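You operate a simulated robot arm through the tools that you are given. There is no shell and no other tool. Be economical: measure what you need, move in short steps, check, and stop when the job is done.

Carry out the task below with a simulated robot arm. There is one attempt and no reset: what you move stays moved.

TASK
Put the jam jar on the middle of the bed. Put the refill bottle on top of the yellow soup bowl. Open the short drawer, put the hot-water bottle in the inside of the short drawer, then shut the drawer. Take the roll holder and leave it on the yellow table plate. Open the drawer of the sorting bench, take the rolled pink bag on the cart end of the counter and put it away in the inside of the sorting bench's drawer, then shut the drawer. Pull the long drawer open. The order is free. Set down upright: jam jar, refill bottle, hot-water bottle, roll holder, rolled pink bag.

Only the result counts: the job must be done as asked and must still hold three seconds after the hand-in. Knocking over, shifting, dropping, spilling or breaking anything else fails it.

THE ROBOT
A 7-joint arm with a vacuum gripper on a trunk, on a base that drives. Base frame: it is fixed to the floor where the robot stands at the start and does not move with it; the origin is under the middle of the robot, x ahead of it, y to its left, z up. Lengths are in mm, angles in degrees, forces in N, time in s.
Its first joint turns from -69.0 to 172.0 degrees. Places, roughly: drawer of the sorting bench [100, 2800, 700]; hot-water bottle (10x10x19 cm) [-2700, -1000, 600]; inside of the short drawer [-2700, -400, 100]; inside of the sorting bench's drawer [100, 2900, 700]; long drawer [-2800, -1100, 100]; middle of the bed [-2400, -1100, 600]; refill bottle [-2500, 250, 1000]; roll holder (12x12x30 cm) [-1500, -1500, 900]; rolled pink bag (8x4x5 cm) [-1100, -2100, 900]; short drawer [-2800, -400, 100]; yellow soup bowl (16x12x6 cm) [900, -200, 800]; yellow table plate (19x19x2 cm) [-2100, -1100, 600]. Payload 1.06 kg.
Tool frame: the origin (TCP) lies in the middle of the cups' lips, and z points out of the cups. The gripper has 1 cup of 24 mm across, covering 24 by 24 mm (tool x, y); the bellows give 8 mm. With the vacuum on, a cup seals on a smooth face that it is pressed against (1 to 4 N); it does not hold porous or soft things. The pull reaches 23 N.
Orientation is that of the tool frame in the base frame, as [roll, pitch, yaw] about the fixed x, y, z axes, in that order (R = Rz(yaw) Ry(pitch) Rx(roll)). With the cups facing straight down, the tool's x points along the base's -x, its y along +y and its z along -z.

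THE INTERFACE
- The arm moves only by the tool move_arm. Its argument "rows" is a list of rows, each an object (a shift or turn left out is 0, a gripper value left out holds the last) with "slide": the shift along the base's x, y, z in mm, a list of three; "rot": the turn, a rotation vector about the base's x, y, z in degrees, a list of three; "suction": the vacuum: 1 switches it on, 0 off. In form: [{"slide": [dx, dy, dz], "rot": [ax, ay, az], "suction": suction}, ...]. A call has 1 to 10 rows; each row shifts and turns the commanded pose from where the row before left it. Each row takes 0.2 s and may step no farther than 50 mm and 8.6 degrees from the row before; otherwise, or with a gripper value out of range, the whole call is refused. Where a pose cannot be reached the arm comes as near as it can. A force on the tool above 40 N (or 10 N above the force at the start of the call, whichever is more), or a blocked arm, ends the call early, and 0.2 s more pass. The pull builds up within a second once a cup has sealed. Time passes only in rows, and 0.2 s behind the last, so rows that do not move give it time. It gives the time, the measured TCP pose, the force on the tool (base axes) and the pull of the vacuum at its end, in the units of the frame above (readings bear some noise), with the torque about the TCP (base axes, N m) and any sound that the robot's microphone picked up.
- Cameras (640 x 400 px; columns grow to the right, rows downward): "scene" is now at [187.4, -19.5, 1179.5]; the picture's right is [-0.21, -0.98, 0.00], its down [-0.37, 0.08, -0.93] and it looks along [0.90, -0.20, -0.38] (base axes); focal length 214 px, centre (320, 200). "wrist" rides on the gripper at [78, 19, -96] in the tool frame; the picture's right is [-0.23, 0.97, 0.00], its down [-0.71, -0.17, -0.69] and it looks along [-0.67, -0.16, 0.73] (tool axes); focal length 243 px, centre (320, 200). There is no depth. A picture from a camera that has moved, and an enlarged one, comes with that camera's place and axes in the base frame and with its lens.
- grab_frame(camera): a new picture of that camera. The clock stands still meanwhile.
- move_column(by): slides the trunk up (or, below 0, down) by that many mm; the arm and the scene camera ride with it, the base frame stays. It gives what a move gives, with no picture.
- base_move(legs): drives the robot by 1 to 6 legs, each [ahead, left, turn to the left] in mm, mm and degrees, along the robot's own axes; the way and the turn of a leg run together, so that a leg with both is an arc; at most 1500 mm and 180 degrees a leg. The arm and the cameras ride along, it lands a little off, and it stops where it bumps. It gives what a move gives.
- turn_head(pan, tilt): turns the head with the scene camera to pan (to the left, within 80 degrees either way) and tilt (down, from -29 to 69), counted from straight ahead of the robot. It gives what a move gives.
- inspect(camera, box): a new picture of the part [left, top, right, bottom] of that camera's present view, enlarged. The clock stands still meanwhile.
- finish_job(): hands the job in; it is judged then, once.

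Work in short steps. Places have to be worked out from the pictures, the camera data and where the tool is seen: move nearer, look again, correct. Check each grasp and each placing, and mend what went wrong. You have 217 turns and 210 pictures in all, those below and enlarged ones among them. Switch the vacuum off and draw the arm clear of the work before you hand the job in, unless the task says otherwise; then end with one line.

The tools are called after "Call:" by a JSON object that holds its "api" and its "payload". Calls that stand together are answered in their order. move_arm: Moves the arm, as the interface text tells. Its arguments: {"type":"object","properties":{"rows":{"type":"array","items":{"type":"object","properties":{"slide":{"type":"array","items":{"type":"number"}},"rot":{"type":"array","items":{"type":"number"}},"suction":{"type":"number"}}}}},"required":["rows"]} The other tools are called the same way: move_column (by) slides the trunk up or down; base_move (legs) drives the base; turn_head (pan, tilt) turns the head that bears the scene camera; grab_frame (camera) takes a picture; inspect (camera, box) takes an enlarged picture of a part of a camera's view; finish_job () hands the job in.

At the start:

```text
time: 0.0
position: [252.5, -103.5, 1105.5]
orientation: [179.8, -0.6, -178.5]
ft_force: [-40.4, -75.7, 33.2]
moment: [8.48, -1.02, 7.97]
pull: 0.0
trunk travel left (down, up): [-325.0, 167.0]
robot x, y, heading: [-2.0, 1.5, 0.1]
head pan, tilt: [-39.3, 19.3]
```

scene: 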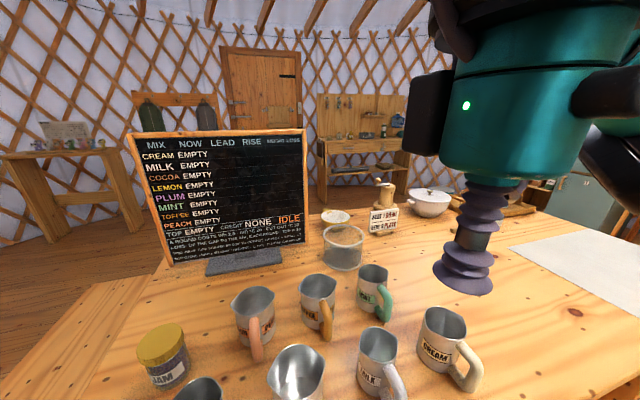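
wrist: 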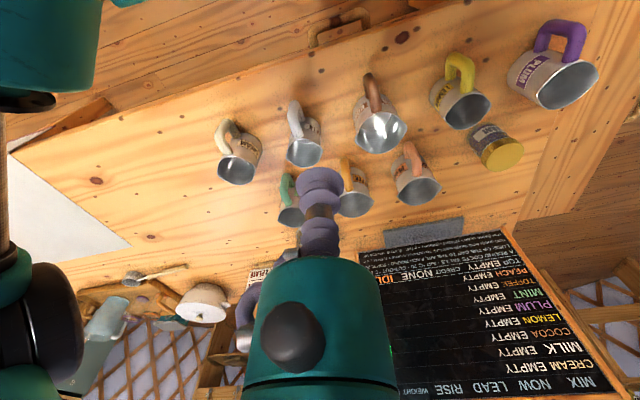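

I start by looking around: a picture of the state now, then head turns to both sides.

Call:
{"api": "turn_head", "payload": {"pan": 0, "tilt": 30}}

Call:
{"api": "grab_frame", "payload": {"camera": "scene"}}

```text
time: 1.1
position: [253.1, -104.2, 1106.0]
orientation: [179.8, -0.6, -178.6]
ft_force: [-0.4, 0.5, -0.4]
moment: [0.0, -0.03, -0.01]
pull: 0.0
trunk travel left (down, up): [-325.0, 167.0]
robot x, y, heading: [2.0, 2.8, 0.2]
head pan, tilt: [0.0, 30.0]
```

```text
207 pictures are left
camera scene: at [187.2, 0.3, 1167.2], right [0.0, -1.0, 0.0], down [-0.5, 0.0, -0.87], along [0.87, 0.0, -0.5], focal length 214 px, centre (320, 200)
```

scene: 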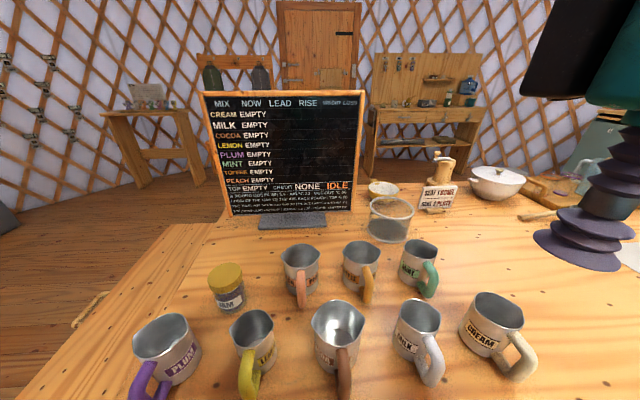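

The jam jar triangulates to about [453, 174, 820]. I look left and right to map the room.

Call:
{"api": "turn_head", "payload": {"pan": 75, "tilt": 20}}

Call:
{"api": "grab_frame", "payload": {"camera": "scene"}}

Call:
{"api": "turn_head", "payload": {"pan": -75, "tilt": 20}}

Call:
{"api": "grab_frame", "payload": {"camera": "scene"}}

```text
time: 2.5
position: [252.8, -104.7, 1106.1]
orientation: [179.9, -0.5, -178.5]
ft_force: [0.1, -1.0, 0.1]
moment: [0.01, -0.01, 0.0]
pull: 0.1
trunk travel left (down, up): [-325.0, 167.0]
robot x, y, heading: [1.3, 1.0, 0.1]
head pan, tilt: [75.0, 20.0]
```

```text
206 pictures are left
camera scene: at [120.9, 90.3, 1183.2], right [0.97, -0.26, 0.0], down [-0.09, -0.33, -0.94], along [0.24, 0.91, -0.34], focal length 214 px, centre (320, 200)
```

scene: 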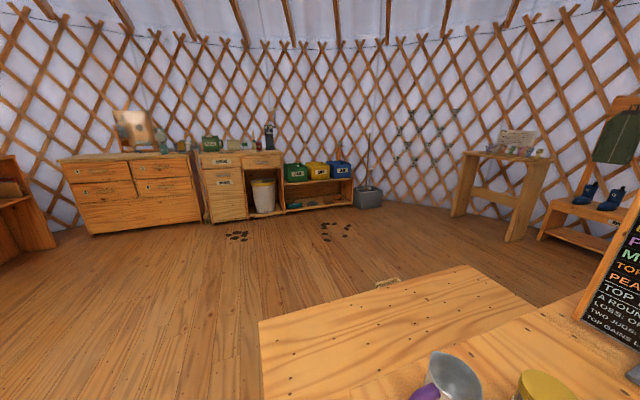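

```text
time: 4.9
position: [251.6, -105.6, 1106.2]
orientation: [-179.7, -0.8, -177.2]
ft_force: [-26.3, -83.2, -2.8]
moment: [7.5, -2.63, 7.63]
pull: 0.0
trunk travel left (down, up): [-325.0, 167.0]
robot x, y, heading: [1.1, -0.8, 0.0]
head pan, tilt: [-75.0, 20.0]
```

```text
205 pictures are left
camera scene: at [186.9, -23.3, 1183.6], right [-0.25, -0.97, 0.0], down [-0.33, 0.09, -0.94], along [0.91, -0.24, -0.34], focal length 214 px, centre (320, 200)
```

scene: 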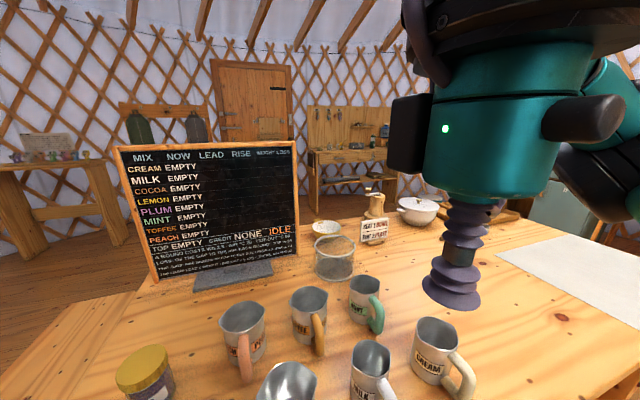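

The arm limits head panning to the right. I set the head back to straight and start moving the arm toward a point above the jam jar, looking for trouble on the way.

Call:
{"api": "turn_head", "payload": {"pan": 20, "tilt": 40}}

Call:
{"api": "move_arm", "payload": {"rows": [{"slide": [40, 20, 0]}, {"slide": [40, 20, 0]}, {"slide": [30, 40, -10]}, {"slide": [20, 40, -10]}, {"slide": [20, 40, -10]}, {"slide": [20, 40, -10]}]}}

Call:
{"api": "grab_frame", "payload": {"camera": "scene"}}

Call:
{"api": "grab_frame", "payload": {"camera": "wrist"}}

```text
time: 6.6
position: [252.9, -104.6, 1106.8]
orientation: [179.8, -0.6, -178.4]
ft_force: [-0.5, 0.0, 0.4]
moment: [0.02, 0.04, 0.01]
pull: 0.1
trunk travel left (down, up): [-325.0, 167.0]
robot x, y, heading: [-2.6, 2.7, 0.0]
head pan, tilt: [20.0, 40.0]
```

```text
refused: row 3 steps farther than a row can; nothing moved
```

```text
204 pictures are left
camera scene: at [176.7, 29.4, 1151.8], right [0.34, -0.94, 0.0], down [-0.6, -0.22, -0.77], along [0.72, 0.26, -0.64], focal length 214 px, centre (320, 200)
```

scene: 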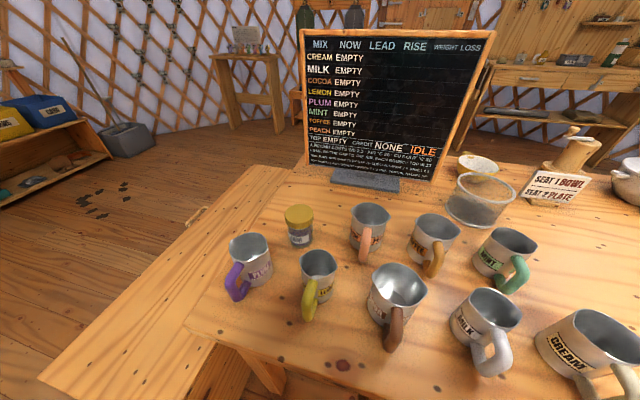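

```text
203 pictures are left
camera wrist: at [175.4, -87.5, 1201.9], right [0.21, 0.98, 0.0], down [0.72, -0.15, 0.68], along [0.66, -0.14, -0.74], focal length 243 px, centre (320, 200)
```

wrist: 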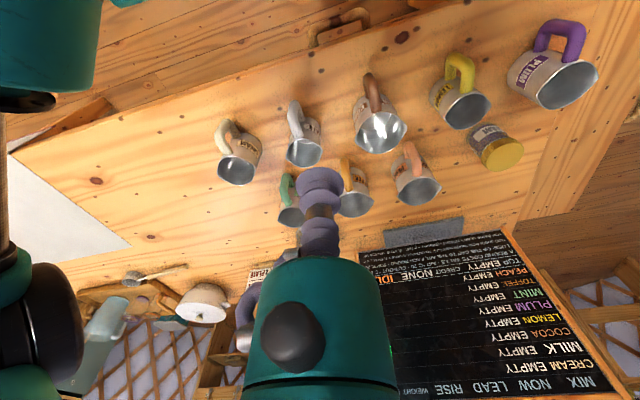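

Triangulating from wrist and head gives the lid at about [475, 185, 828]. I move the arm over it at height.

Call:
{"api": "move_arm", "payload": {"rows": [{"slide": [40, 25, 0]}, {"slide": [40, 25, 0]}, {"slide": [30, 38, 0]}, {"slide": [30, 38, 0]}, {"slide": [30, 38, 0]}]}}

Call:
{"api": "grab_frame", "payload": {"camera": "wrist"}}

```text
time: 7.8
position: [423.9, 61.1, 1105.6]
orientation: [180.0, -0.6, -178.5]
ft_force: [-1.2, -0.1, 0.9]
moment: [0.01, 0.0, 0.01]
pull: 0.1
trunk travel left (down, up): [-325.0, 167.0]
robot x, y, heading: [3.2, 3.9, -0.2]
head pan, tilt: [20.0, 40.0]
```

```text
202 pictures are left
camera wrist: at [346.1, 76.8, 1202.3], right [0.21, 0.98, 0.0], down [0.72, -0.15, 0.68], along [0.66, -0.14, -0.74], focal length 243 px, centre (320, 200)
```

wrist: 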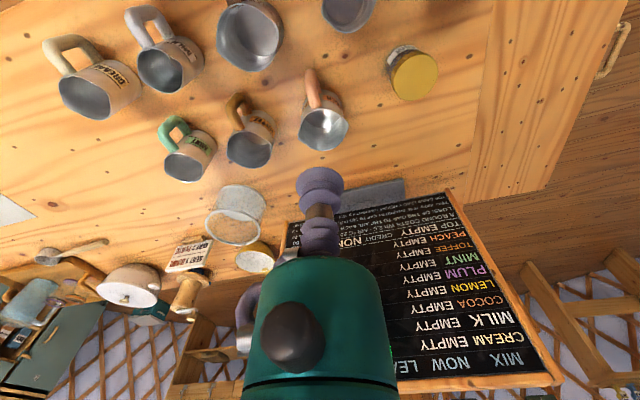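

Lid confirmed near [476, 188]. Move above it and descend to z≈900.

Call:
{"api": "move_arm", "payload": {"rows": [{"slide": [17, 42, 0]}, {"slide": [17, 42, 0]}, {"slide": [17, 43, 0]}, {"slide": [0, 0, -50]}, {"slide": [0, 0, -50]}, {"slide": [0, 0, -50]}, {"slide": [0, 0, -50]}]}}

Call:
{"api": "grab_frame", "payload": {"camera": "wrist"}}

Call:
{"api": "grab_frame", "payload": {"camera": "scene"}}

```text
time: 9.4
position: [448.6, 165.0, 885.1]
orientation: [179.7, -0.6, -178.5]
ft_force: [0.2, 0.9, -0.2]
moment: [-0.02, 0.01, -0.05]
pull: 0.0
out of reach, approached as far as the arm can: row 3
trunk travel left (down, up): [-325.0, 167.0]
robot x, y, heading: [4.9, -4.2, -0.1]
head pan, tilt: [20.0, 40.0]
```

```text
201 pictures are left
camera wrist: at [371.7, 182.1, 982.0], right [0.21, 0.98, 0.0], down [0.72, -0.15, 0.68], along [0.66, -0.14, -0.74], focal length 243 px, centre (320, 200)
```

wrist: 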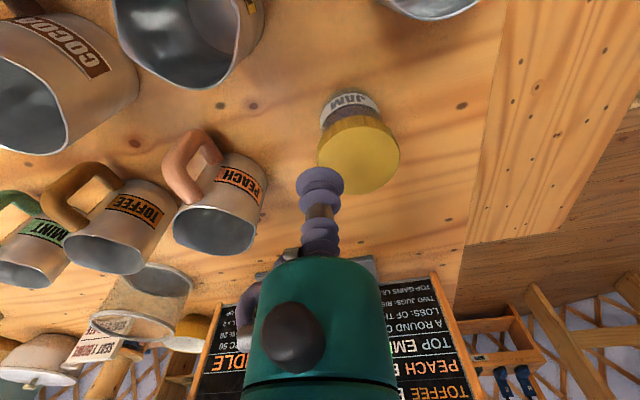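

```text
200 pictures are left
camera scene: at [176.8, 29.5, 1151.8], right [0.34, -0.94, 0.0], down [-0.6, -0.22, -0.77], along [0.72, 0.26, -0.64], focal length 214 px, centre (320, 200)
```

scene: 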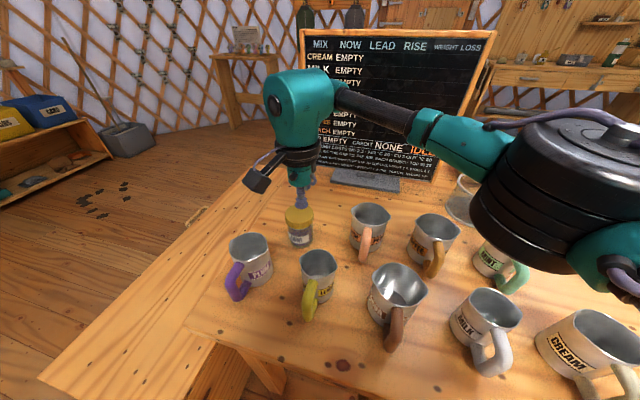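

Lid centre refined to ≈[472, 189, 828]. I shift the remaining 22/25 mm and descend a bit.

Call:
{"api": "move_arm", "payload": {"rows": [{"slide": [0, 0, -20]}, {"slide": [12, 12, 0]}, {"slide": [12, 12, 0]}]}}

Call:
{"api": "grab_frame", "payload": {"camera": "wrist"}}

```text
time: 10.2
position: [472.5, 188.7, 865.5]
orientation: [179.8, -0.6, -178.4]
ft_force: [-0.4, 0.4, 0.2]
moment: [0.0, 0.03, -0.02]
pull: 0.1
trunk travel left (down, up): [-325.0, 167.0]
robot x, y, heading: [2.6, 2.7, -0.1]
head pan, tilt: [20.0, 40.0]
```

```text
199 pictures are left
camera wrist: at [395.6, 205.9, 961.1], right [0.21, 0.98, 0.0], down [0.72, -0.15, 0.68], along [0.66, -0.14, -0.74], focal length 243 px, centre (320, 200)
```

wrist: 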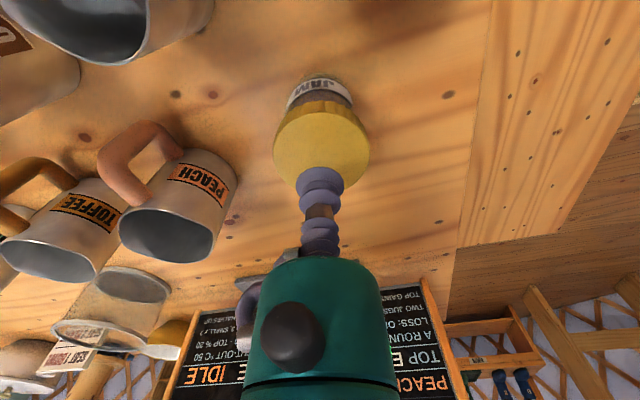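

Aligned. I switch the vacuum on and descend in small steps until contact.

Call:
{"api": "move_arm", "payload": {"rows": [{"slide": [0, 0, -12], "suction": 1}, {"slide": [0, 0, -10]}, {"slide": [0, 0, -6]}, {"slide": [0, 0, -4]}]}}

```text
time: 11.2
position: [472.1, 188.3, 832.6]
orientation: [179.8, -0.6, -178.5]
ft_force: [0.4, -0.4, 0.0]
moment: [-0.02, 0.02, 0.0]
pull: 0.0
trunk travel left (down, up): [-325.0, 167.0]
robot x, y, heading: [-1.4, 3.9, -0.1]
head pan, tilt: [20.0, 40.0]
```

No contact yet at 832. Continue down slowly.

Call:
{"api": "move_arm", "payload": {"rows": [{"slide": [0, 0, -4]}, {"slide": [0, 0, -4]}, {"slide": [0, 0, -3]}]}}

Call:
{"api": "grab_frame", "payload": {"camera": "wrist"}}

```text
time: 12.0
position: [471.2, 187.9, 824.6]
orientation: [179.8, -0.5, -178.4]
ft_force: [-7.3, -1.1, 19.5]
moment: [-0.06, -0.08, -0.01]
pull: 23.2
trunk travel left (down, up): [-325.0, 167.0]
robot x, y, heading: [-1.6, -0.0, -0.4]
head pan, tilt: [20.0, 40.0]
```

```text
198 pictures are left
camera wrist: at [393.8, 205.0, 920.2], right [0.21, 0.98, 0.0], down [0.72, -0.15, 0.68], along [0.66, -0.14, -0.74], focal length 243 px, centre (320, 200)
```

wrist: 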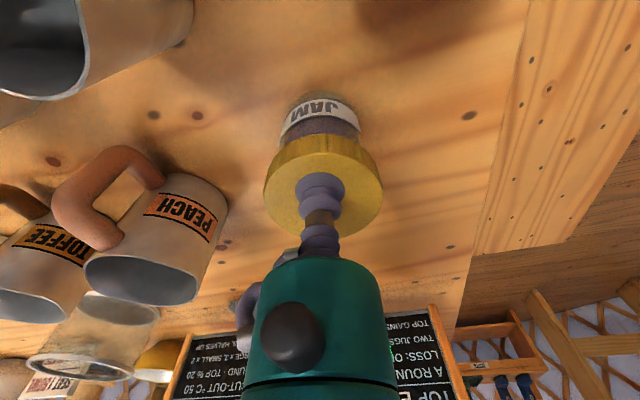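

Sealed with full pull. Lift.

Call:
{"api": "move_arm", "payload": {"rows": [{"slide": [0, 0, 10]}, {"slide": [0, 0, 20]}, {"slide": [0, 0, 40]}, {"slide": [0, 0, 50]}, {"slide": [-20, -20, 40]}]}}

Call:
{"api": "grab_frame", "payload": {"camera": "scene"}}

```text
time: 13.2
position: [453.9, 167.6, 982.1]
orientation: [179.9, -0.7, -178.5]
ft_force: [0.1, 0.5, -4.4]
moment: [-0.01, 0.02, 0.01]
pull: 22.2
trunk travel left (down, up): [-325.0, 167.0]
robot x, y, heading: [-1.1, 2.4, 0.1]
head pan, tilt: [20.0, 40.0]
```

```text
197 pictures are left
camera scene: at [176.7, 29.2, 1151.8], right [0.34, -0.94, 0.0], down [-0.6, -0.22, -0.77], along [0.72, 0.26, -0.64], focal length 214 px, centre (320, 200)
```

scene: 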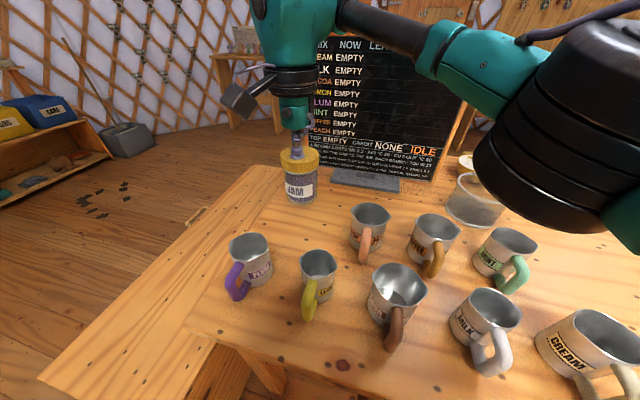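

The jar is held (~4.5 N). I retract the arm, back away from the counter and turn left about 90° to see the rest of the room.

Call:
{"api": "move_arm", "payload": {"rows": [{"slide": [-40, -10, 20]}, {"slide": [-45, -10, 10]}, {"slide": [-45, -10, 0]}]}}

Call:
{"api": "base_move", "payload": {"legs": [[-450, 0, 0], [0, 0, 90]]}}

Call:
{"api": "turn_head", "payload": {"pan": 70, "tilt": 15}}

Call:
{"api": "grab_frame", "payload": {"camera": "scene"}}

```text
time: 14.0
position: [323.3, 137.6, 1012.0]
orientation: [179.9, -0.6, -178.5]
ft_force: [0.0, 0.1, -4.1]
moment: [0.0, 0.06, 0.01]
pull: 23.2
trunk travel left (down, up): [-325.0, 167.0]
robot x, y, heading: [-0.3, -0.9, 0.1]
head pan, tilt: [20.0, 40.0]
```

```text
time: 20.6
position: [-594.0, 323.3, 1010.9]
orientation: [179.8, -0.6, -87.9]
ft_force: [0.6, 0.2, -3.0]
moment: [-0.04, 0.0, -0.01]
pull: 23.1
trunk travel left (down, up): [-325.0, 167.0]
robot x, y, heading: [-454.0, -1.8, 90.6]
head pan, tilt: [20.0, 40.0]
```

```text
time: 21.7
position: [-593.7, 321.6, 1011.1]
orientation: [179.8, -0.6, -87.9]
ft_force: [0.9, 0.1, -3.3]
moment: [-0.03, 0.0, 0.01]
pull: 23.3
trunk travel left (down, up): [-325.0, 167.0]
robot x, y, heading: [-448.7, -2.3, 90.8]
head pan, tilt: [70.0, 15.0]
```

```text
196 pictures are left
camera scene: at [-541.0, 127.5, 1191.3], right [0.33, 0.94, 0.0], down [0.24, -0.09, -0.97], along [-0.91, 0.32, -0.26], focal length 214 px, centre (320, 200)
```

scene: 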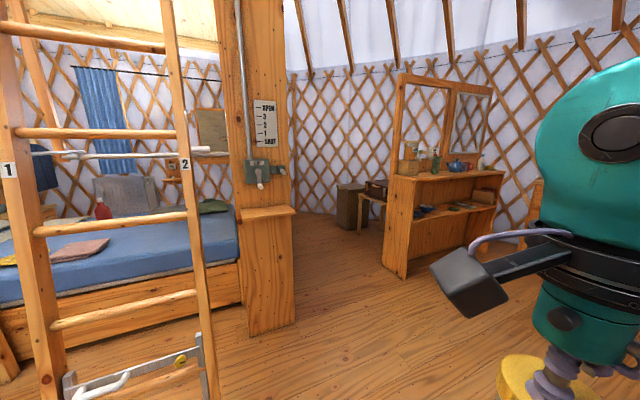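

I see a ladder, a pillar and the bed behind it. I take an enlarged look at that side.

Call:
{"api": "inspect", "payload": {"camera": "scene", "box": [0, 80, 320, 280]}}

Call:
{"api": "base_move", "payload": {"legs": [[0, 0, 60]]}}

Call:
{"api": "grab_frame", "payload": {"camera": "scene"}}

Call:
{"api": "turn_head", "payload": {"pan": 10, "tilt": 20}}

Call:
{"api": "grab_frame", "payload": {"camera": "scene"}}

```text
2.00 times, centred on (160, 180) of scene
camera zoom: at [-541.0, 127.5, 1191.3], right [0.33, 0.94, 0.0], down [0.24, -0.09, -0.97], along [-0.91, 0.32, -0.26], focal length 429 px, centre (640, 240)
```

zoom: 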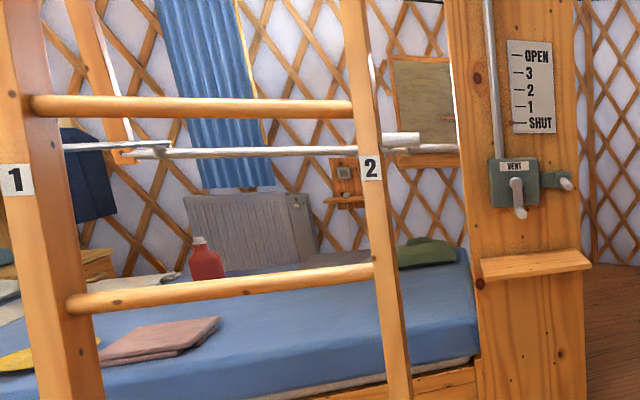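

```text
time: 24.7
position: [-801.9, 46.3, 1011.9]
orientation: [179.8, -0.5, -29.3]
ft_force: [-0.4, 0.0, -3.0]
moment: [-0.04, -0.02, 0.02]
pull: 23.1
trunk travel left (down, up): [-325.0, 167.0]
robot x, y, heading: [-454.9, 0.5, 149.2]
head pan, tilt: [70.0, 15.0]
```

```text
194 pictures are left
camera scene: at [-607.0, -9.6, 1191.3], right [-0.63, 0.78, 0.0], down [0.2, 0.16, -0.97], along [-0.75, -0.61, -0.26], focal length 214 px, centre (320, 200)
```

scene: 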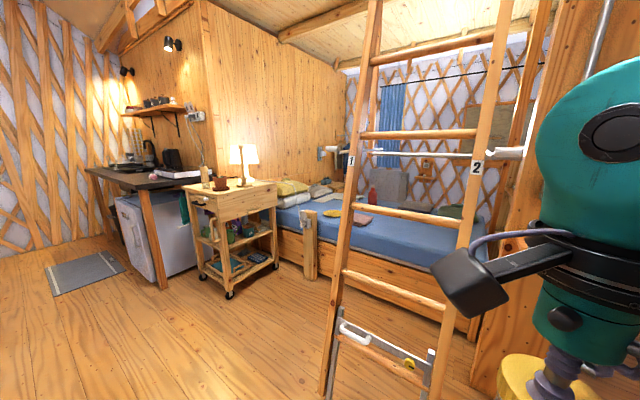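

```text
time: 26.0
position: [-802.7, 47.7, 1012.0]
orientation: [179.8, -0.5, -29.4]
ft_force: [-0.2, 0.7, -3.1]
moment: [0.02, -0.04, -0.01]
pull: 22.7
trunk travel left (down, up): [-325.0, 167.0]
robot x, y, heading: [-453.7, 1.1, 149.2]
head pan, tilt: [10.0, 20.0]
```

```text
193 pictures are left
camera scene: at [-621.7, 82.4, 1183.2], right [0.35, 0.94, 0.0], down [0.32, -0.12, -0.94], along [-0.88, 0.33, -0.34], focal length 214 px, centre (320, 200)
```

scene: 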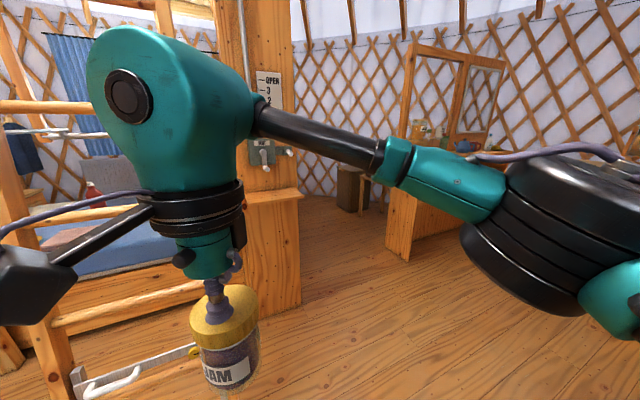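

The bed (near side at x≈-2050), the cart, the counter, the ladder and the plate are visible. I drive to an open point in front of the bed gap between the cart and ladder, and look again.

Call:
{"api": "base_move", "payload": {"legs": [[0, 0, 90.8], [1000, 0, 0], [0, 0, -55]]}}

Call:
{"api": "turn_head", "payload": {"pan": 40, "tilt": 25}}

Call:
{"api": "grab_frame", "payload": {"camera": "scene"}}

Call:
{"api": "turn_head", "payload": {"pan": -5, "tilt": 25}}

Call:
{"api": "grab_frame", "payload": {"camera": "scene"}}

```text
time: 37.5
position: [-1248.5, -1026.5, 1011.2]
orientation: [179.9, -0.7, 6.6]
ft_force: [-0.6, 0.4, -3.3]
moment: [-0.03, -0.06, 0.02]
pull: 22.6
trunk travel left (down, up): [-325.0, 167.0]
robot x, y, heading: [-939.6, -860.5, -175.0]
head pan, tilt: [10.0, 20.0]
```

```text
time: 38.5
position: [-1249.1, -1027.0, 1011.7]
orientation: [179.8, -0.7, 6.5]
ft_force: [0.2, 0.6, -4.1]
moment: [0.0, -0.01, -0.03]
pull: 22.9
trunk travel left (down, up): [-325.0, 167.0]
robot x, y, heading: [-938.2, -861.4, -175.1]
head pan, tilt: [40.0, 25.0]
```

```text
192 pictures are left
camera scene: at [-1098.9, -934.0, 1175.1], right [-0.71, 0.71, 0.0], down [0.3, 0.3, -0.91], along [-0.64, -0.64, -0.42], focal length 214 px, centre (320, 200)
```

scene: 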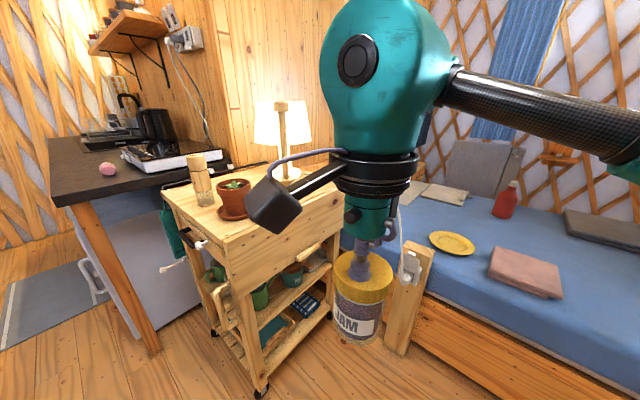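

```text
time: 39.6
position: [-1250.0, -1026.3, 1011.7]
orientation: [179.8, -0.6, 6.6]
ft_force: [0.0, 0.0, -4.5]
moment: [0.01, -0.01, -0.01]
pull: 23.0
trunk travel left (down, up): [-325.0, 167.0]
robot x, y, heading: [-934.8, -861.1, -175.0]
head pan, tilt: [-5.0, 25.0]
```

```text
191 pictures are left
camera scene: at [-1125.9, -869.0, 1175.1], right [0.0, 1.0, 0.0], down [0.42, 0.0, -0.91], along [-0.91, 0.0, -0.42], focal length 214 px, centre (320, 200)
```

scene: 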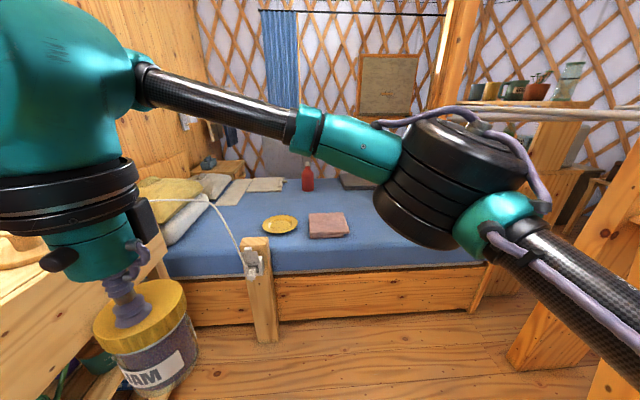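

I check the footprint of the robot's base by looking straight down, since the bed reach is tight.

Call:
{"api": "turn_head", "payload": {"pan": -10, "tilt": 69}}

Call:
{"api": "grab_frame", "payload": {"camera": "scene"}}

```text
time: 40.7
position: [-1248.4, -1025.8, 1010.6]
orientation: [179.8, -0.6, 6.7]
ft_force: [0.3, 0.1, -2.0]
moment: [0.02, -0.04, 0.04]
pull: 23.2
trunk travel left (down, up): [-325.0, 167.0]
robot x, y, heading: [-940.6, -862.1, -175.2]
head pan, tilt: [-10.0, 68.8]
```

```text
190 pictures are left
camera scene: at [-1089.5, -864.1, 1115.7], right [0.09, 1.0, 0.0], down [0.93, -0.08, -0.36], along [-0.36, 0.03, -0.93], focal length 214 px, centre (320, 200)
```

scene: 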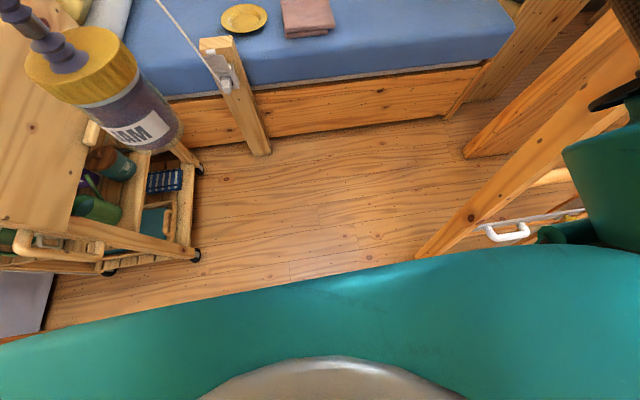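

The body front is ~190 mm ahead of the axis, so the bed middle is hard from this side (a post stands in the way); the drawers face the far side too. I drive around the ladder toward the passage at the foot of the bed and look.

Call:
{"api": "base_move", "payload": {"legs": [[-350, 0, -5], [0, -1000, 0], [0, -650, 0]]}}

Call:
{"api": "turn_head", "payload": {"pan": 0, "tilt": 20}}

Call:
{"api": "grab_frame", "payload": {"camera": "scene"}}

```text
time: 51.0
position: [-905.5, 673.6, 1012.6]
orientation: [179.8, -0.6, 1.7]
ft_force: [1.1, 0.5, -2.7]
moment: [-0.03, -0.02, -0.01]
pull: 22.6
trunk travel left (down, up): [-325.0, 167.0]
robot x, y, heading: [-579.8, 813.5, -179.4]
head pan, tilt: [-10.0, 68.8]
```

```text
time: 52.2
position: [-904.5, 672.9, 1010.9]
orientation: [179.9, -0.5, 1.7]
ft_force: [0.8, -0.1, -3.7]
moment: [-0.01, -0.02, 0.01]
pull: 22.6
trunk travel left (down, up): [-325.0, 167.0]
robot x, y, heading: [-582.5, 811.2, -179.9]
head pan, tilt: [0.0, 20.0]
```

```text
189 pictures are left
camera scene: at [-769.5, 812.1, 1183.1], right [0.0, 1.0, 0.0], down [0.34, 0.0, -0.94], along [-0.94, 0.0, -0.34], focal length 214 px, centre (320, 200)
```

scene: 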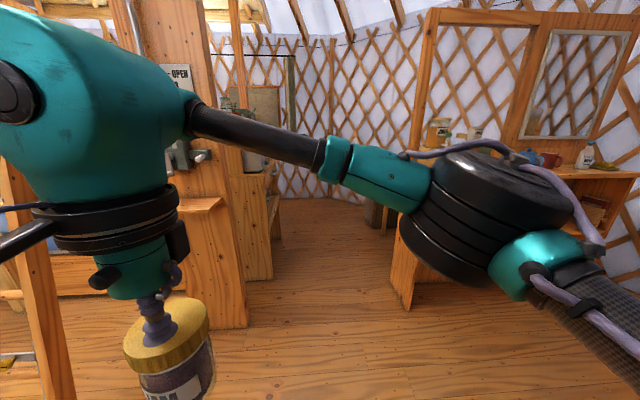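

A passage about 950 mm wide lies between the cupboard and the cabinet. I drive forward into it.

Call:
{"api": "base_move", "payload": {"legs": [[900, -50, 0], [450, 0, 0]]}}

Call:
{"api": "grab_frame", "payload": {"camera": "scene"}}

Call:
{"api": "turn_head", "payload": {"pan": 75, "tilt": 20}}

Call:
{"api": "grab_frame", "payload": {"camera": "scene"}}

```text
time: 59.2
position: [-2241.7, 711.5, 1011.9]
orientation: [179.9, -0.6, 2.0]
ft_force: [-1.1, -0.1, -3.1]
moment: [-0.01, -0.03, 0.0]
pull: 23.1
trunk travel left (down, up): [-325.0, 167.0]
robot x, y, heading: [-1916.4, 853.4, -179.6]
head pan, tilt: [0.0, 20.0]
```

```text
188 pictures are left
camera scene: at [-2106.9, 852.0, 1183.1], right [-0.01, 1.0, 0.0], down [0.34, 0.0, -0.94], along [-0.94, -0.01, -0.34], focal length 214 px, centre (320, 200)
```

scene: 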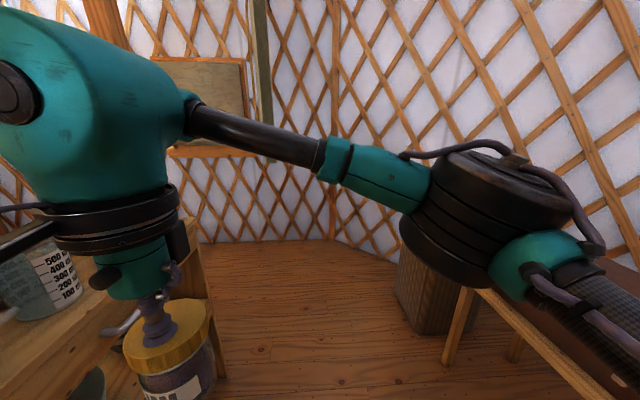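

```text
time: 60.7
position: [-2241.7, 714.0, 1010.7]
orientation: [179.8, -0.5, 2.0]
ft_force: [-0.5, 0.0, -2.8]
moment: [-0.01, -0.04, -0.02]
pull: 22.7
trunk travel left (down, up): [-325.0, 167.0]
robot x, y, heading: [-1916.0, 852.3, -179.7]
head pan, tilt: [75.0, 20.0]
```

```text
187 pictures are left
camera scene: at [-2037.0, 762.6, 1183.2], right [-0.97, 0.25, 0.0], down [0.09, 0.33, -0.94], along [-0.24, -0.91, -0.34], focal length 214 px, centre (320, 200)
```

scene: 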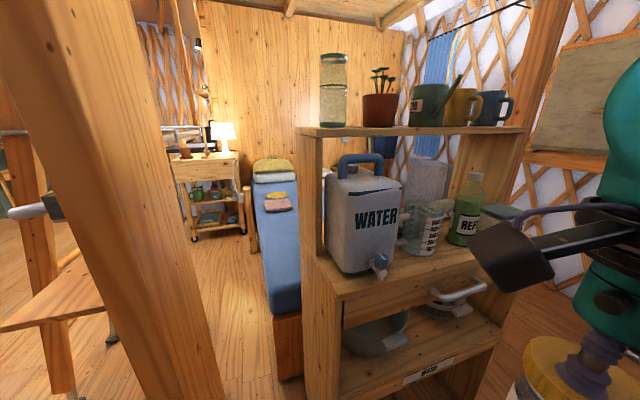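

The far wall is ~2 m off, so there is an aisle behind the bed. The refill bottle is the green one on the washstand, under an upper shelf. I drive on and turn to face along the aisle.

Call:
{"api": "base_move", "payload": {"legs": [[1000, 0, 0], [450, 0, 0], [0, 0, 60]]}}

Call:
{"api": "turn_head", "payload": {"pan": 50, "tilt": 25}}

Call:
{"api": "grab_frame", "payload": {"camera": "scene"}}

Call:
{"api": "turn_head", "payload": {"pan": 5, "tilt": 25}}

Call:
{"api": "grab_frame", "payload": {"camera": "scene"}}

```text
time: 70.9
position: [-3410.9, 490.0, 1012.3]
orientation: [179.8, -0.6, 62.4]
ft_force: [0.1, 0.5, -3.2]
moment: [0.03, -0.02, 0.01]
pull: 23.1
trunk travel left (down, up): [-325.0, 167.0]
robot x, y, heading: [-3376.5, 838.5, -119.1]
head pan, tilt: [75.0, 20.0]
```

```text
time: 71.8
position: [-3410.2, 490.4, 1011.9]
orientation: [179.7, -0.6, 62.3]
ft_force: [0.1, -0.4, -3.3]
moment: [0.07, 0.01, 0.0]
pull: 22.6
trunk travel left (down, up): [-325.0, 167.0]
robot x, y, heading: [-3376.1, 838.3, -119.3]
head pan, tilt: [50.0, 25.0]
```

```text
186 pictures are left
camera scene: at [-3386.2, 670.7, 1175.1], right [-0.93, -0.36, 0.0], down [-0.15, 0.39, -0.91], along [0.32, -0.85, -0.42], focal length 214 px, centre (320, 200)
```

scene: 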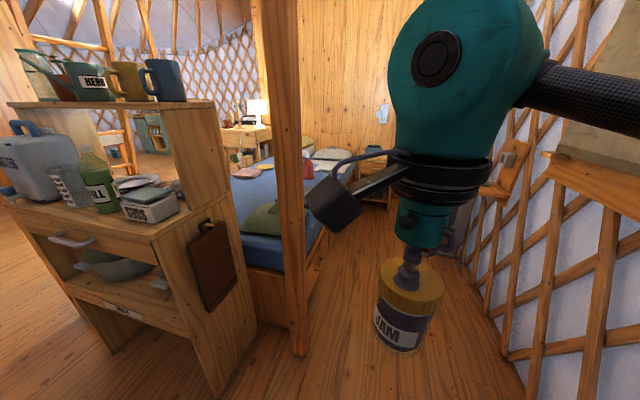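

```text
time: 72.9
position: [-3409.8, 490.7, 1011.9]
orientation: [179.8, -0.6, 62.4]
ft_force: [-0.3, 0.7, -2.7]
moment: [0.04, 0.02, -0.01]
pull: 22.7
trunk travel left (down, up): [-325.0, 167.0]
robot x, y, heading: [-3373.6, 840.9, -119.1]
head pan, tilt: [5.0, 25.0]
```

```text
185 pictures are left
camera scene: at [-3456.7, 672.7, 1175.1], right [-0.91, 0.41, 0.0], down [0.17, 0.39, -0.91], along [-0.37, -0.83, -0.42], focal length 214 px, centre (320, 200)
```

scene: 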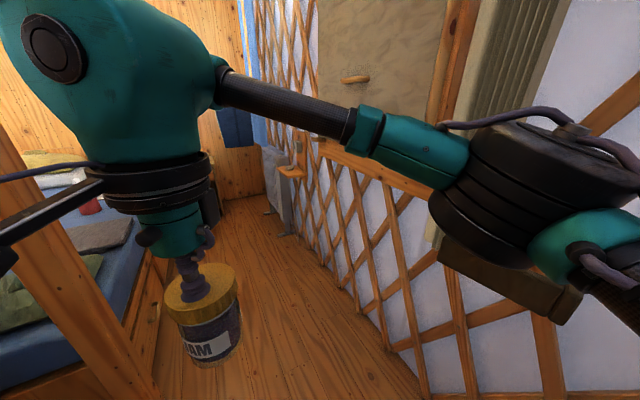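

The aisle is ~900 mm wide. I lower the trunk and test the arm's maximum tool-down reach in free space here.

Call:
{"api": "move_column", "payload": {"by": -300}}

Call:
{"api": "move_arm", "payload": {"rows": [{"slide": [-4, -48, 0]}, {"slide": [-4, -48, 0]}, {"slide": [-4, -48, 0]}, {"slide": [-4, -48, 0]}, {"slide": [-4, -48, 0]}, {"slide": [-4, -48, 0]}, {"slide": [-4, -48, 0]}]}}

```text
time: 75.9
position: [-3410.6, 490.3, 711.7]
orientation: [179.8, -0.6, 62.3]
ft_force: [0.5, 0.3, -3.4]
moment: [0.04, -0.02, 0.0]
pull: 22.8
trunk travel left (down, up): [-25.0, 467.0]
robot x, y, heading: [-3373.1, 838.2, -119.4]
head pan, tilt: [5.0, 25.0]
```

```text
time: 77.5
position: [-3435.4, 309.7, 701.1]
orientation: [179.8, -0.6, 62.4]
ft_force: [1.2, 0.3, -4.1]
moment: [0.04, 0.01, 0.04]
pull: 23.3
out of reach, approached as far as the arm can: row 4, 5, 6, 7
trunk travel left (down, up): [-25.0, 467.0]
robot x, y, heading: [-3373.0, 837.9, -119.3]
head pan, tilt: [5.0, 25.0]
```

Reach at this relative height is ~530. I test with the arm lower relative to the trunk.

Call:
{"api": "move_column", "payload": {"by": 220}}

Call:
{"api": "move_arm", "payload": {"rows": [{"slide": [0, 0, -50]}, {"slide": [0, 0, -50]}, {"slide": [0, 0, -50]}, {"slide": [0, 0, -50]}, {"slide": [-4, -48, 0]}, {"slide": [-4, -48, 0]}, {"slide": [-4, -48, 0]}, {"slide": [-4, -48, 0]}]}}

```text
time: 79.8
position: [-3411.7, 354.7, 996.7]
orientation: [-179.9, 9.6, 62.4]
ft_force: [-0.9, -0.9, -3.0]
moment: [0.03, -0.03, -0.01]
pull: 23.1
trunk travel left (down, up): [-245.0, 247.0]
robot x, y, heading: [-3371.2, 838.0, -119.0]
head pan, tilt: [5.0, 25.0]
```

```text
time: 81.6
position: [-3423.2, 310.9, 794.1]
orientation: [-179.9, 9.6, 62.5]
ft_force: [-0.6, 0.9, -3.1]
moment: [0.08, -0.07, 0.0]
pull: 22.8
out of reach, approached as far as the arm can: row 5, 6, 7, 8
trunk travel left (down, up): [-245.0, 247.0]
robot x, y, heading: [-3372.6, 840.5, -119.4]
head pan, tilt: [5.0, 25.0]
```

The trunk move tilted the tool; I undo the tilt, drop lower and test reach again.

Call:
{"api": "move_arm", "payload": {"rows": [{"slide": [4, 40, 0], "rot": [4.25, -2.2, 0]}, {"slide": [0, 0, -40], "rot": [4.25, -2.2, 0]}, {"slide": [0, 0, -40]}, {"slide": [0, 0, -40]}, {"slide": [0, 0, -40]}]}}

Call:
{"api": "move_arm", "payload": {"rows": [{"slide": [-4, -48, 0]}, {"slide": [-4, -48, 0]}, {"slide": [-4, -48, 0]}, {"slide": [-4, -48, 0]}]}}

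```text
time: 82.8
position: [-3416.7, 349.8, 634.6]
orientation: [-180.0, 0.2, 62.4]
ft_force: [0.1, -0.3, -3.6]
moment: [0.04, -0.03, -0.01]
pull: 23.1
trunk travel left (down, up): [-245.0, 247.0]
robot x, y, heading: [-3372.5, 839.7, -119.1]
head pan, tilt: [5.0, 25.0]
```

```text
time: 83.8
position: [-3435.1, 330.7, 638.0]
orientation: [-179.9, 0.1, 62.4]
ft_force: [0.6, -0.2, -4.1]
moment: [0.05, -0.03, -0.03]
pull: 23.5
out of reach, approached as far as the arm can: row 1, 2, 3, 4
trunk travel left (down, up): [-245.0, 247.0]
robot x, y, heading: [-3372.1, 840.4, -119.5]
head pan, tilt: [5.0, 25.0]
```

Tool-down reach is ~530 mm. To know how close I can park to the bed, I look down beside the body for the base's outline.

Call:
{"api": "turn_head", "payload": {"pan": 75, "tilt": 69}}

Call:
{"api": "grab_frame", "payload": {"camera": "scene"}}

Call:
{"api": "grab_frame", "payload": {"camera": "wrist"}}

```text
time: 85.2
position: [-3436.4, 331.5, 637.6]
orientation: [-180.0, 0.2, 62.6]
ft_force: [0.5, 0.5, -3.4]
moment: [0.06, -0.04, 0.01]
pull: 23.1
trunk travel left (down, up): [-245.0, 247.0]
robot x, y, heading: [-3373.1, 841.1, -119.2]
head pan, tilt: [75.0, 68.8]
```

```text
184 pictures are left
camera scene: at [-3387.5, 702.4, 1037.9], right [-0.7, -0.72, 0.0], down [-0.67, 0.65, -0.36], along [0.26, -0.25, -0.93], focal length 214 px, centre (320, 200)
```

scene: 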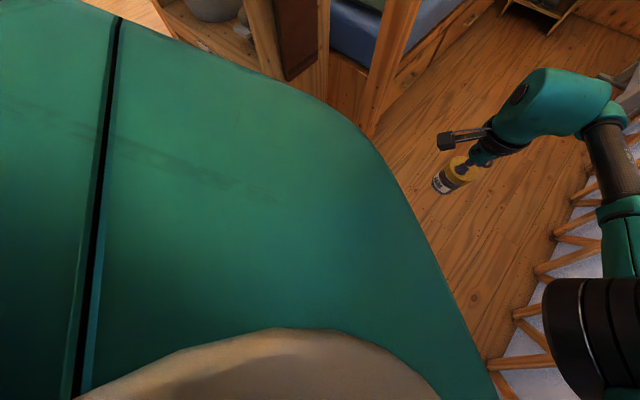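

```text
183 pictures are left
camera wrist: at [-3381.9, 392.4, 732.2], right [0.75, -0.66, 0.0], down [-0.48, -0.55, 0.69], along [-0.45, -0.52, -0.73], focal length 243 px, centre (320, 200)
```

wrist: 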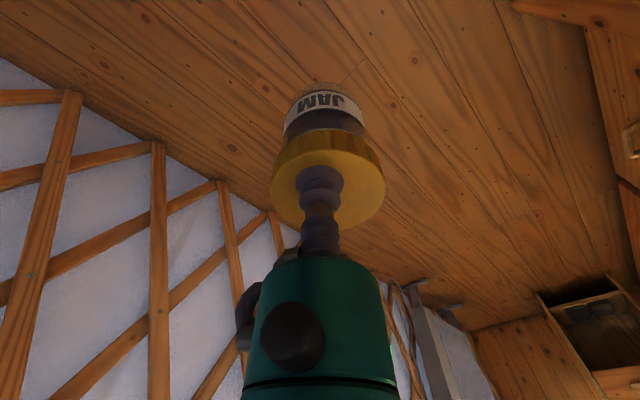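

The aisle is usable. I retract and lift the arm, then drive down the aisle to y≈-1100.

Call:
{"api": "move_arm", "payload": {"rows": [{"slide": [4, 40, 40]}, {"slide": [4, 40, 40]}, {"slide": [4, 40, 40]}, {"slide": [4, 40, 20]}]}}

Call:
{"api": "turn_head", "payload": {"pan": 30, "tilt": 35}}

Call:
{"api": "base_move", "payload": {"legs": [[0, 0, 29.2], [1000, -60, 0]]}}

Call:
{"api": "grab_frame", "payload": {"camera": "scene"}}

```text
refused: row 1 steps farther than a row can; nothing moved
```

```text
time: 86.3
position: [-3435.6, 332.3, 637.4]
orientation: [-179.9, 0.2, 62.3]
ft_force: [0.6, 0.1, -4.4]
moment: [0.03, -0.03, 0.03]
pull: 23.2
trunk travel left (down, up): [-245.0, 247.0]
robot x, y, heading: [-3373.3, 839.4, -119.2]
head pan, tilt: [30.0, 35.0]
```

```text
time: 93.0
position: [-3240.6, -641.0, 636.3]
orientation: [-179.9, 0.2, 91.2]
ft_force: [-0.1, 0.5, -3.1]
moment: [0.02, 0.0, -0.01]
pull: 22.9
trunk travel left (down, up): [-245.0, 247.0]
robot x, y, heading: [-3433.5, -163.3, -90.6]
head pan, tilt: [30.0, 35.0]
```

```text
182 pictures are left
camera scene: at [-3387.6, -354.8, 1081.5], right [-0.87, -0.49, 0.0], down [-0.28, 0.5, -0.82], along [0.4, -0.71, -0.57], focal length 214 px, centre (320, 200)
```

scene: 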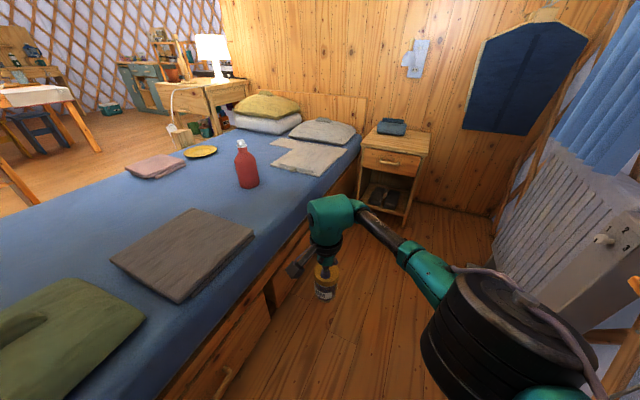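

The drawers face this aisle and the red hot-water bottle stands near this edge. I lift and retract the jar, advance, then turn to face the bed.

Call:
{"api": "move_arm", "payload": {"rows": [{"slide": [-10, 25, 40]}, {"slide": [-10, 25, 40]}, {"slide": [-10, 25, 40]}, {"slide": [-10, 40, 20]}, {"slide": [-10, 40, 20]}]}}

Call:
{"api": "base_move", "payload": {"legs": [[850, 0, 0]]}}

Call:
{"api": "grab_frame", "payload": {"camera": "scene"}}

```text
time: 94.2
position: [-3289.8, -486.4, 797.3]
orientation: [-179.9, 0.2, 91.2]
ft_force: [0.1, 0.2, -4.4]
moment: [0.03, 0.01, 0.0]
pull: 23.0
trunk travel left (down, up): [-245.0, 247.0]
robot x, y, heading: [-3430.7, -167.4, -90.3]
head pan, tilt: [30.0, 35.0]
```

```text
time: 98.7
position: [-3292.0, -1330.6, 796.7]
orientation: [-179.9, 0.1, 91.4]
ft_force: [0.5, -0.2, -3.6]
moment: [0.05, -0.01, 0.0]
pull: 22.8
trunk travel left (down, up): [-245.0, 247.0]
robot x, y, heading: [-3433.6, -1010.0, -90.0]
head pan, tilt: [30.0, 35.0]
```

```text
181 pictures are left
camera scene: at [-3390.4, -1198.4, 1081.5], right [-0.87, -0.5, 0.0], down [-0.29, 0.5, -0.82], along [0.41, -0.71, -0.57], focal length 214 px, centre (320, 200)
```

scene: 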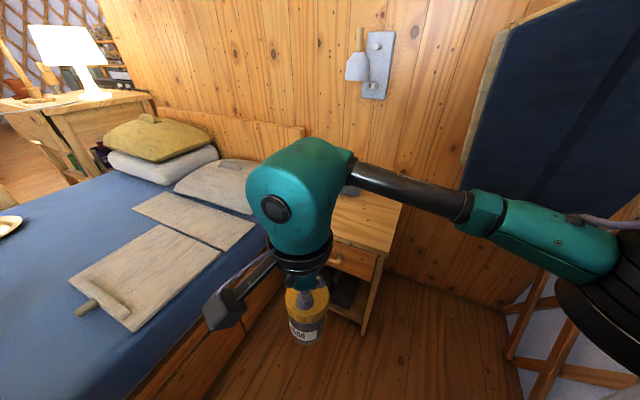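

Now turn left 90° to face the bed and look.

Call:
{"api": "base_move", "payload": {"legs": [[0, 0, 90]]}}

Call:
{"api": "turn_head", "payload": {"pan": 25, "tilt": 40}}

Call:
{"api": "grab_frame", "payload": {"camera": "scene"}}

```text
time: 102.8
position: [-3105.2, -886.2, 798.3]
orientation: [-179.9, 0.3, 178.0]
ft_force: [-0.2, -0.3, -3.0]
moment: [-0.06, 0.03, -0.02]
pull: 22.8
trunk travel left (down, up): [-245.0, 247.0]
robot x, y, heading: [-3437.1, -1012.0, -3.6]
head pan, tilt: [30.0, 35.0]
```

```text
time: 103.5
position: [-3105.3, -884.5, 796.5]
orientation: [-179.9, 0.2, 178.1]
ft_force: [0.3, 0.2, -2.7]
moment: [0.0, 0.03, 0.04]
pull: 23.1
trunk travel left (down, up): [-245.0, 247.0]
robot x, y, heading: [-3434.0, -1010.3, -3.8]
head pan, tilt: [25.0, 40.0]
```

```text
180 pictures are left
camera scene: at [-3241.5, -984.3, 1074.0], right [0.37, -0.93, 0.0], down [-0.6, -0.23, -0.77], along [0.71, 0.28, -0.64], focal length 214 px, centre (320, 200)
```

scene: 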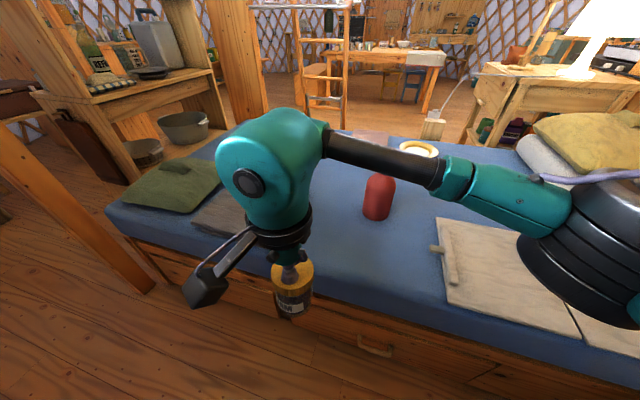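

Face to the bed now. I approach ~220 mm, staying clear of the drawer handle.

Call:
{"api": "base_move", "payload": {"legs": [[220, -30, 3.6]]}}

Call:
{"api": "grab_frame", "payload": {"camera": "scene"}}

Call:
{"api": "grab_frame", "payload": {"camera": "wrist"}}

```text
time: 105.2
position: [-2893.4, -901.7, 796.0]
orientation: [-179.9, 0.2, -178.3]
ft_force: [-0.5, 0.1, -3.2]
moment: [-0.02, 0.03, 0.02]
pull: 22.9
trunk travel left (down, up): [-245.0, 247.0]
robot x, y, heading: [-3210.6, -1048.5, -0.1]
head pan, tilt: [25.0, 40.0]
```

```text
179 pictures are left
camera scene: at [-3021.4, -1009.0, 1074.0], right [0.42, -0.91, 0.0], down [-0.58, -0.27, -0.77], along [0.69, 0.32, -0.64], focal length 214 px, centre (320, 200)
```

scene: 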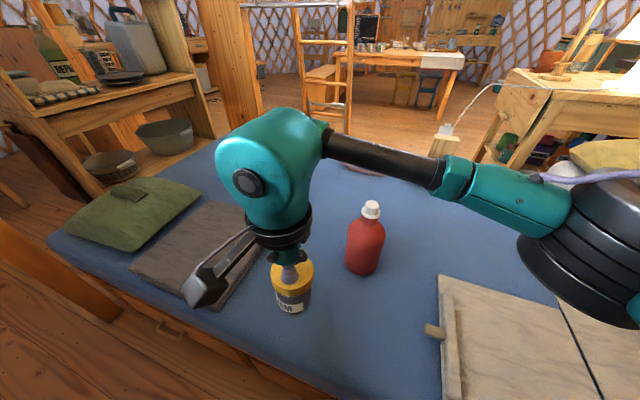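

```text
178 pictures are left
camera wrist: at [-2970.8, -884.7, 891.6], right [0.21, 0.98, 0.0], down [0.71, -0.15, 0.69], along [0.67, -0.14, -0.73], focal length 243 px, centre (320, 200)
```

wrist: 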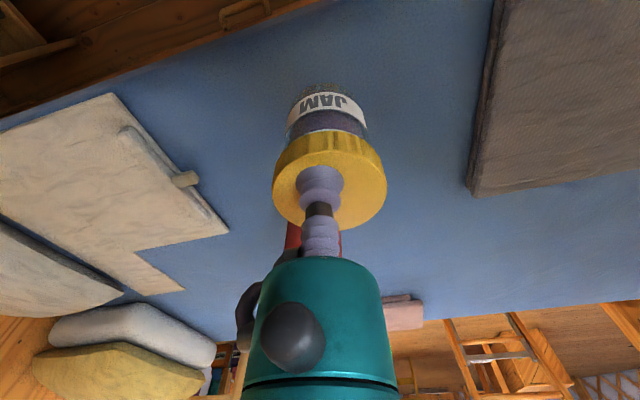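

Mattress edge is at x≈-2908. I creep forward in small steps to learn how near the base can get.

Call:
{"api": "base_move", "payload": {"legs": [[50, 0, 0]]}}

Call:
{"api": "base_move", "payload": {"legs": [[30, 0, 0]]}}

```text
time: 106.2
position: [-2847.9, -904.4, 796.3]
orientation: [-179.8, 0.2, -178.4]
ft_force: [-0.5, 0.1, -3.6]
moment: [-0.01, 0.03, 0.0]
pull: 23.1
trunk travel left (down, up): [-245.0, 247.0]
robot x, y, heading: [-3170.5, -1046.8, 0.3]
head pan, tilt: [25.0, 40.0]
stopped in leg 1: the robot was blocked; the commanded pose is now the measured one
```

```text
time: 107.0
position: [-2847.0, -902.9, 795.9]
orientation: [-179.7, 0.4, -178.3]
ft_force: [-0.8, 0.5, -2.8]
moment: [-0.03, 0.03, 0.0]
pull: 22.7
trunk travel left (down, up): [-245.0, 247.0]
robot x, y, heading: [-3167.7, -1045.7, 0.1]
head pan, tilt: [25.0, 40.0]
stopped in leg 1: the robot was blocked; the commanded pose is now the measured one
```

Blocked at axis x≈-3168, so the base half-depth is ~240. I raise the arm, lower the trunk for better reach, then move outward toward y≈-1090.

Call:
{"api": "move_arm", "payload": {"rows": [{"slide": [0, -40, 30]}, {"slide": [0, -40, 30]}, {"slide": [0, -40, 30]}, {"slide": [0, -40, 30]}, {"slide": [0, -28, 30]}]}}

Call:
{"api": "move_column", "payload": {"by": -220}}

Call:
{"api": "move_arm", "payload": {"rows": [{"slide": [45, 0, 0]}, {"slide": [45, 0, 0]}, {"slide": [45, 0, 0]}, {"slide": [45, 0, 0]}, {"slide": [45, 0, 0]}]}}

Call:
{"api": "grab_frame", "payload": {"camera": "scene"}}

```text
time: 108.2
position: [-2849.8, -1091.3, 947.7]
orientation: [-179.8, 0.2, -178.4]
ft_force: [0.7, 0.1, -3.1]
moment: [0.01, 0.07, 0.06]
pull: 23.0
trunk travel left (down, up): [-245.0, 247.0]
robot x, y, heading: [-3168.9, -1049.8, 0.3]
head pan, tilt: [25.0, 40.0]
```

```text
time: 109.3
position: [-2841.9, -1091.9, 843.3]
orientation: [-179.3, -0.1, -179.0]
ft_force: [7.9, -2.6, -8.4]
moment: [0.17, 0.34, 0.13]
pull: 22.6
trunk travel left (down, up): [-149.0, 344.0]
robot x, y, heading: [-3171.2, -1045.4, 0.2]
head pan, tilt: [25.0, 40.0]
stopped: the force on the tool passed its limit (the readings are from after the stop); the commanded pose is now the measured one
```

```text
time: 110.5
position: [-2616.4, -1090.8, 842.5]
orientation: [-179.4, -0.4, -178.9]
ft_force: [-1.2, 0.4, -3.6]
moment: [-0.02, 0.05, 0.0]
pull: 22.2
trunk travel left (down, up): [-149.0, 344.0]
robot x, y, heading: [-3166.9, -1046.3, -0.2]
head pan, tilt: [25.0, 40.0]
```

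```text
177 pictures are left
camera scene: at [-2947.4, -1009.1, 970.4], right [0.42, -0.91, 0.0], down [-0.58, -0.27, -0.77], along [0.69, 0.33, -0.64], focal length 214 px, centre (320, 200)
```

scene: 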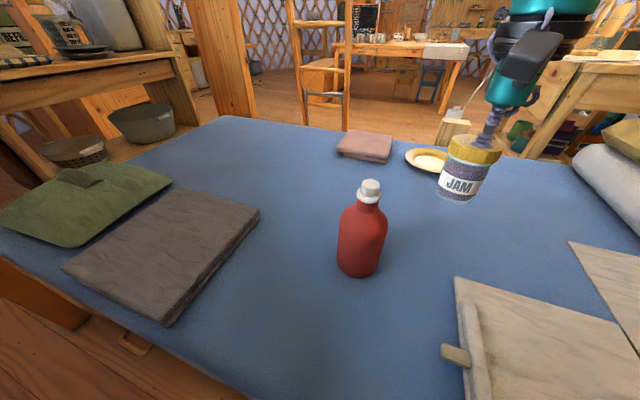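

Reach is already 551 mm and not limited. I extend further and lower.

Call:
{"api": "move_arm", "payload": {"rows": [{"slide": [30, 0, 0]}, {"slide": [20, 0, 0]}, {"slide": [20, 0, 0]}]}}

Call:
{"api": "move_column", "payload": {"by": -60}}

```text
time: 111.3
position: [-2547.0, -1090.0, 843.9]
orientation: [-179.5, -0.2, -178.8]
ft_force: [0.7, 0.1, -2.8]
moment: [0.0, 0.08, 0.0]
pull: 23.1
trunk travel left (down, up): [-149.0, 344.0]
robot x, y, heading: [-3169.5, -1043.2, 0.3]
head pan, tilt: [25.0, 40.0]
```

```text
time: 112.3
position: [-2547.6, -1090.9, 785.3]
orientation: [-179.5, -0.2, -178.9]
ft_force: [-0.1, 0.3, -3.1]
moment: [-0.04, 0.02, 0.0]
pull: 22.7
trunk travel left (down, up): [-89.0, 404.0]
robot x, y, heading: [-3167.6, -1043.5, 0.1]
head pan, tilt: [25.0, 40.0]
```

Reach is 622 mm here (better toward the right). Keep extending.

Call:
{"api": "move_arm", "payload": {"rows": [{"slide": [25, 0, -20]}, {"slide": [25, 0, -20]}, {"slide": [25, 0, -20]}, {"slide": [20, 0, -20]}]}}

Call:
{"api": "grab_frame", "payload": {"camera": "scene"}}

```text
time: 113.3
position: [-2491.7, -1102.6, 704.2]
orientation: [-179.6, -0.3, -178.9]
ft_force: [0.0, 0.6, -3.8]
moment: [-0.05, 0.07, -0.03]
pull: 22.8
out of reach, approached as far as the arm can: row 3, 4
trunk travel left (down, up): [-89.0, 404.0]
robot x, y, heading: [-3171.7, -1042.6, 0.0]
head pan, tilt: [25.0, 40.0]
```

```text
176 pictures are left
camera scene: at [-2924.0, -1009.3, 900.7], right [0.42, -0.91, 0.0], down [-0.58, -0.27, -0.77], along [0.69, 0.33, -0.64], focal length 214 px, centre (320, 200)
```

scene: 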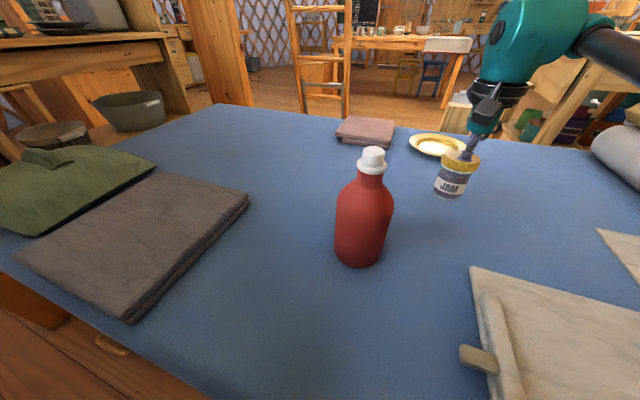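

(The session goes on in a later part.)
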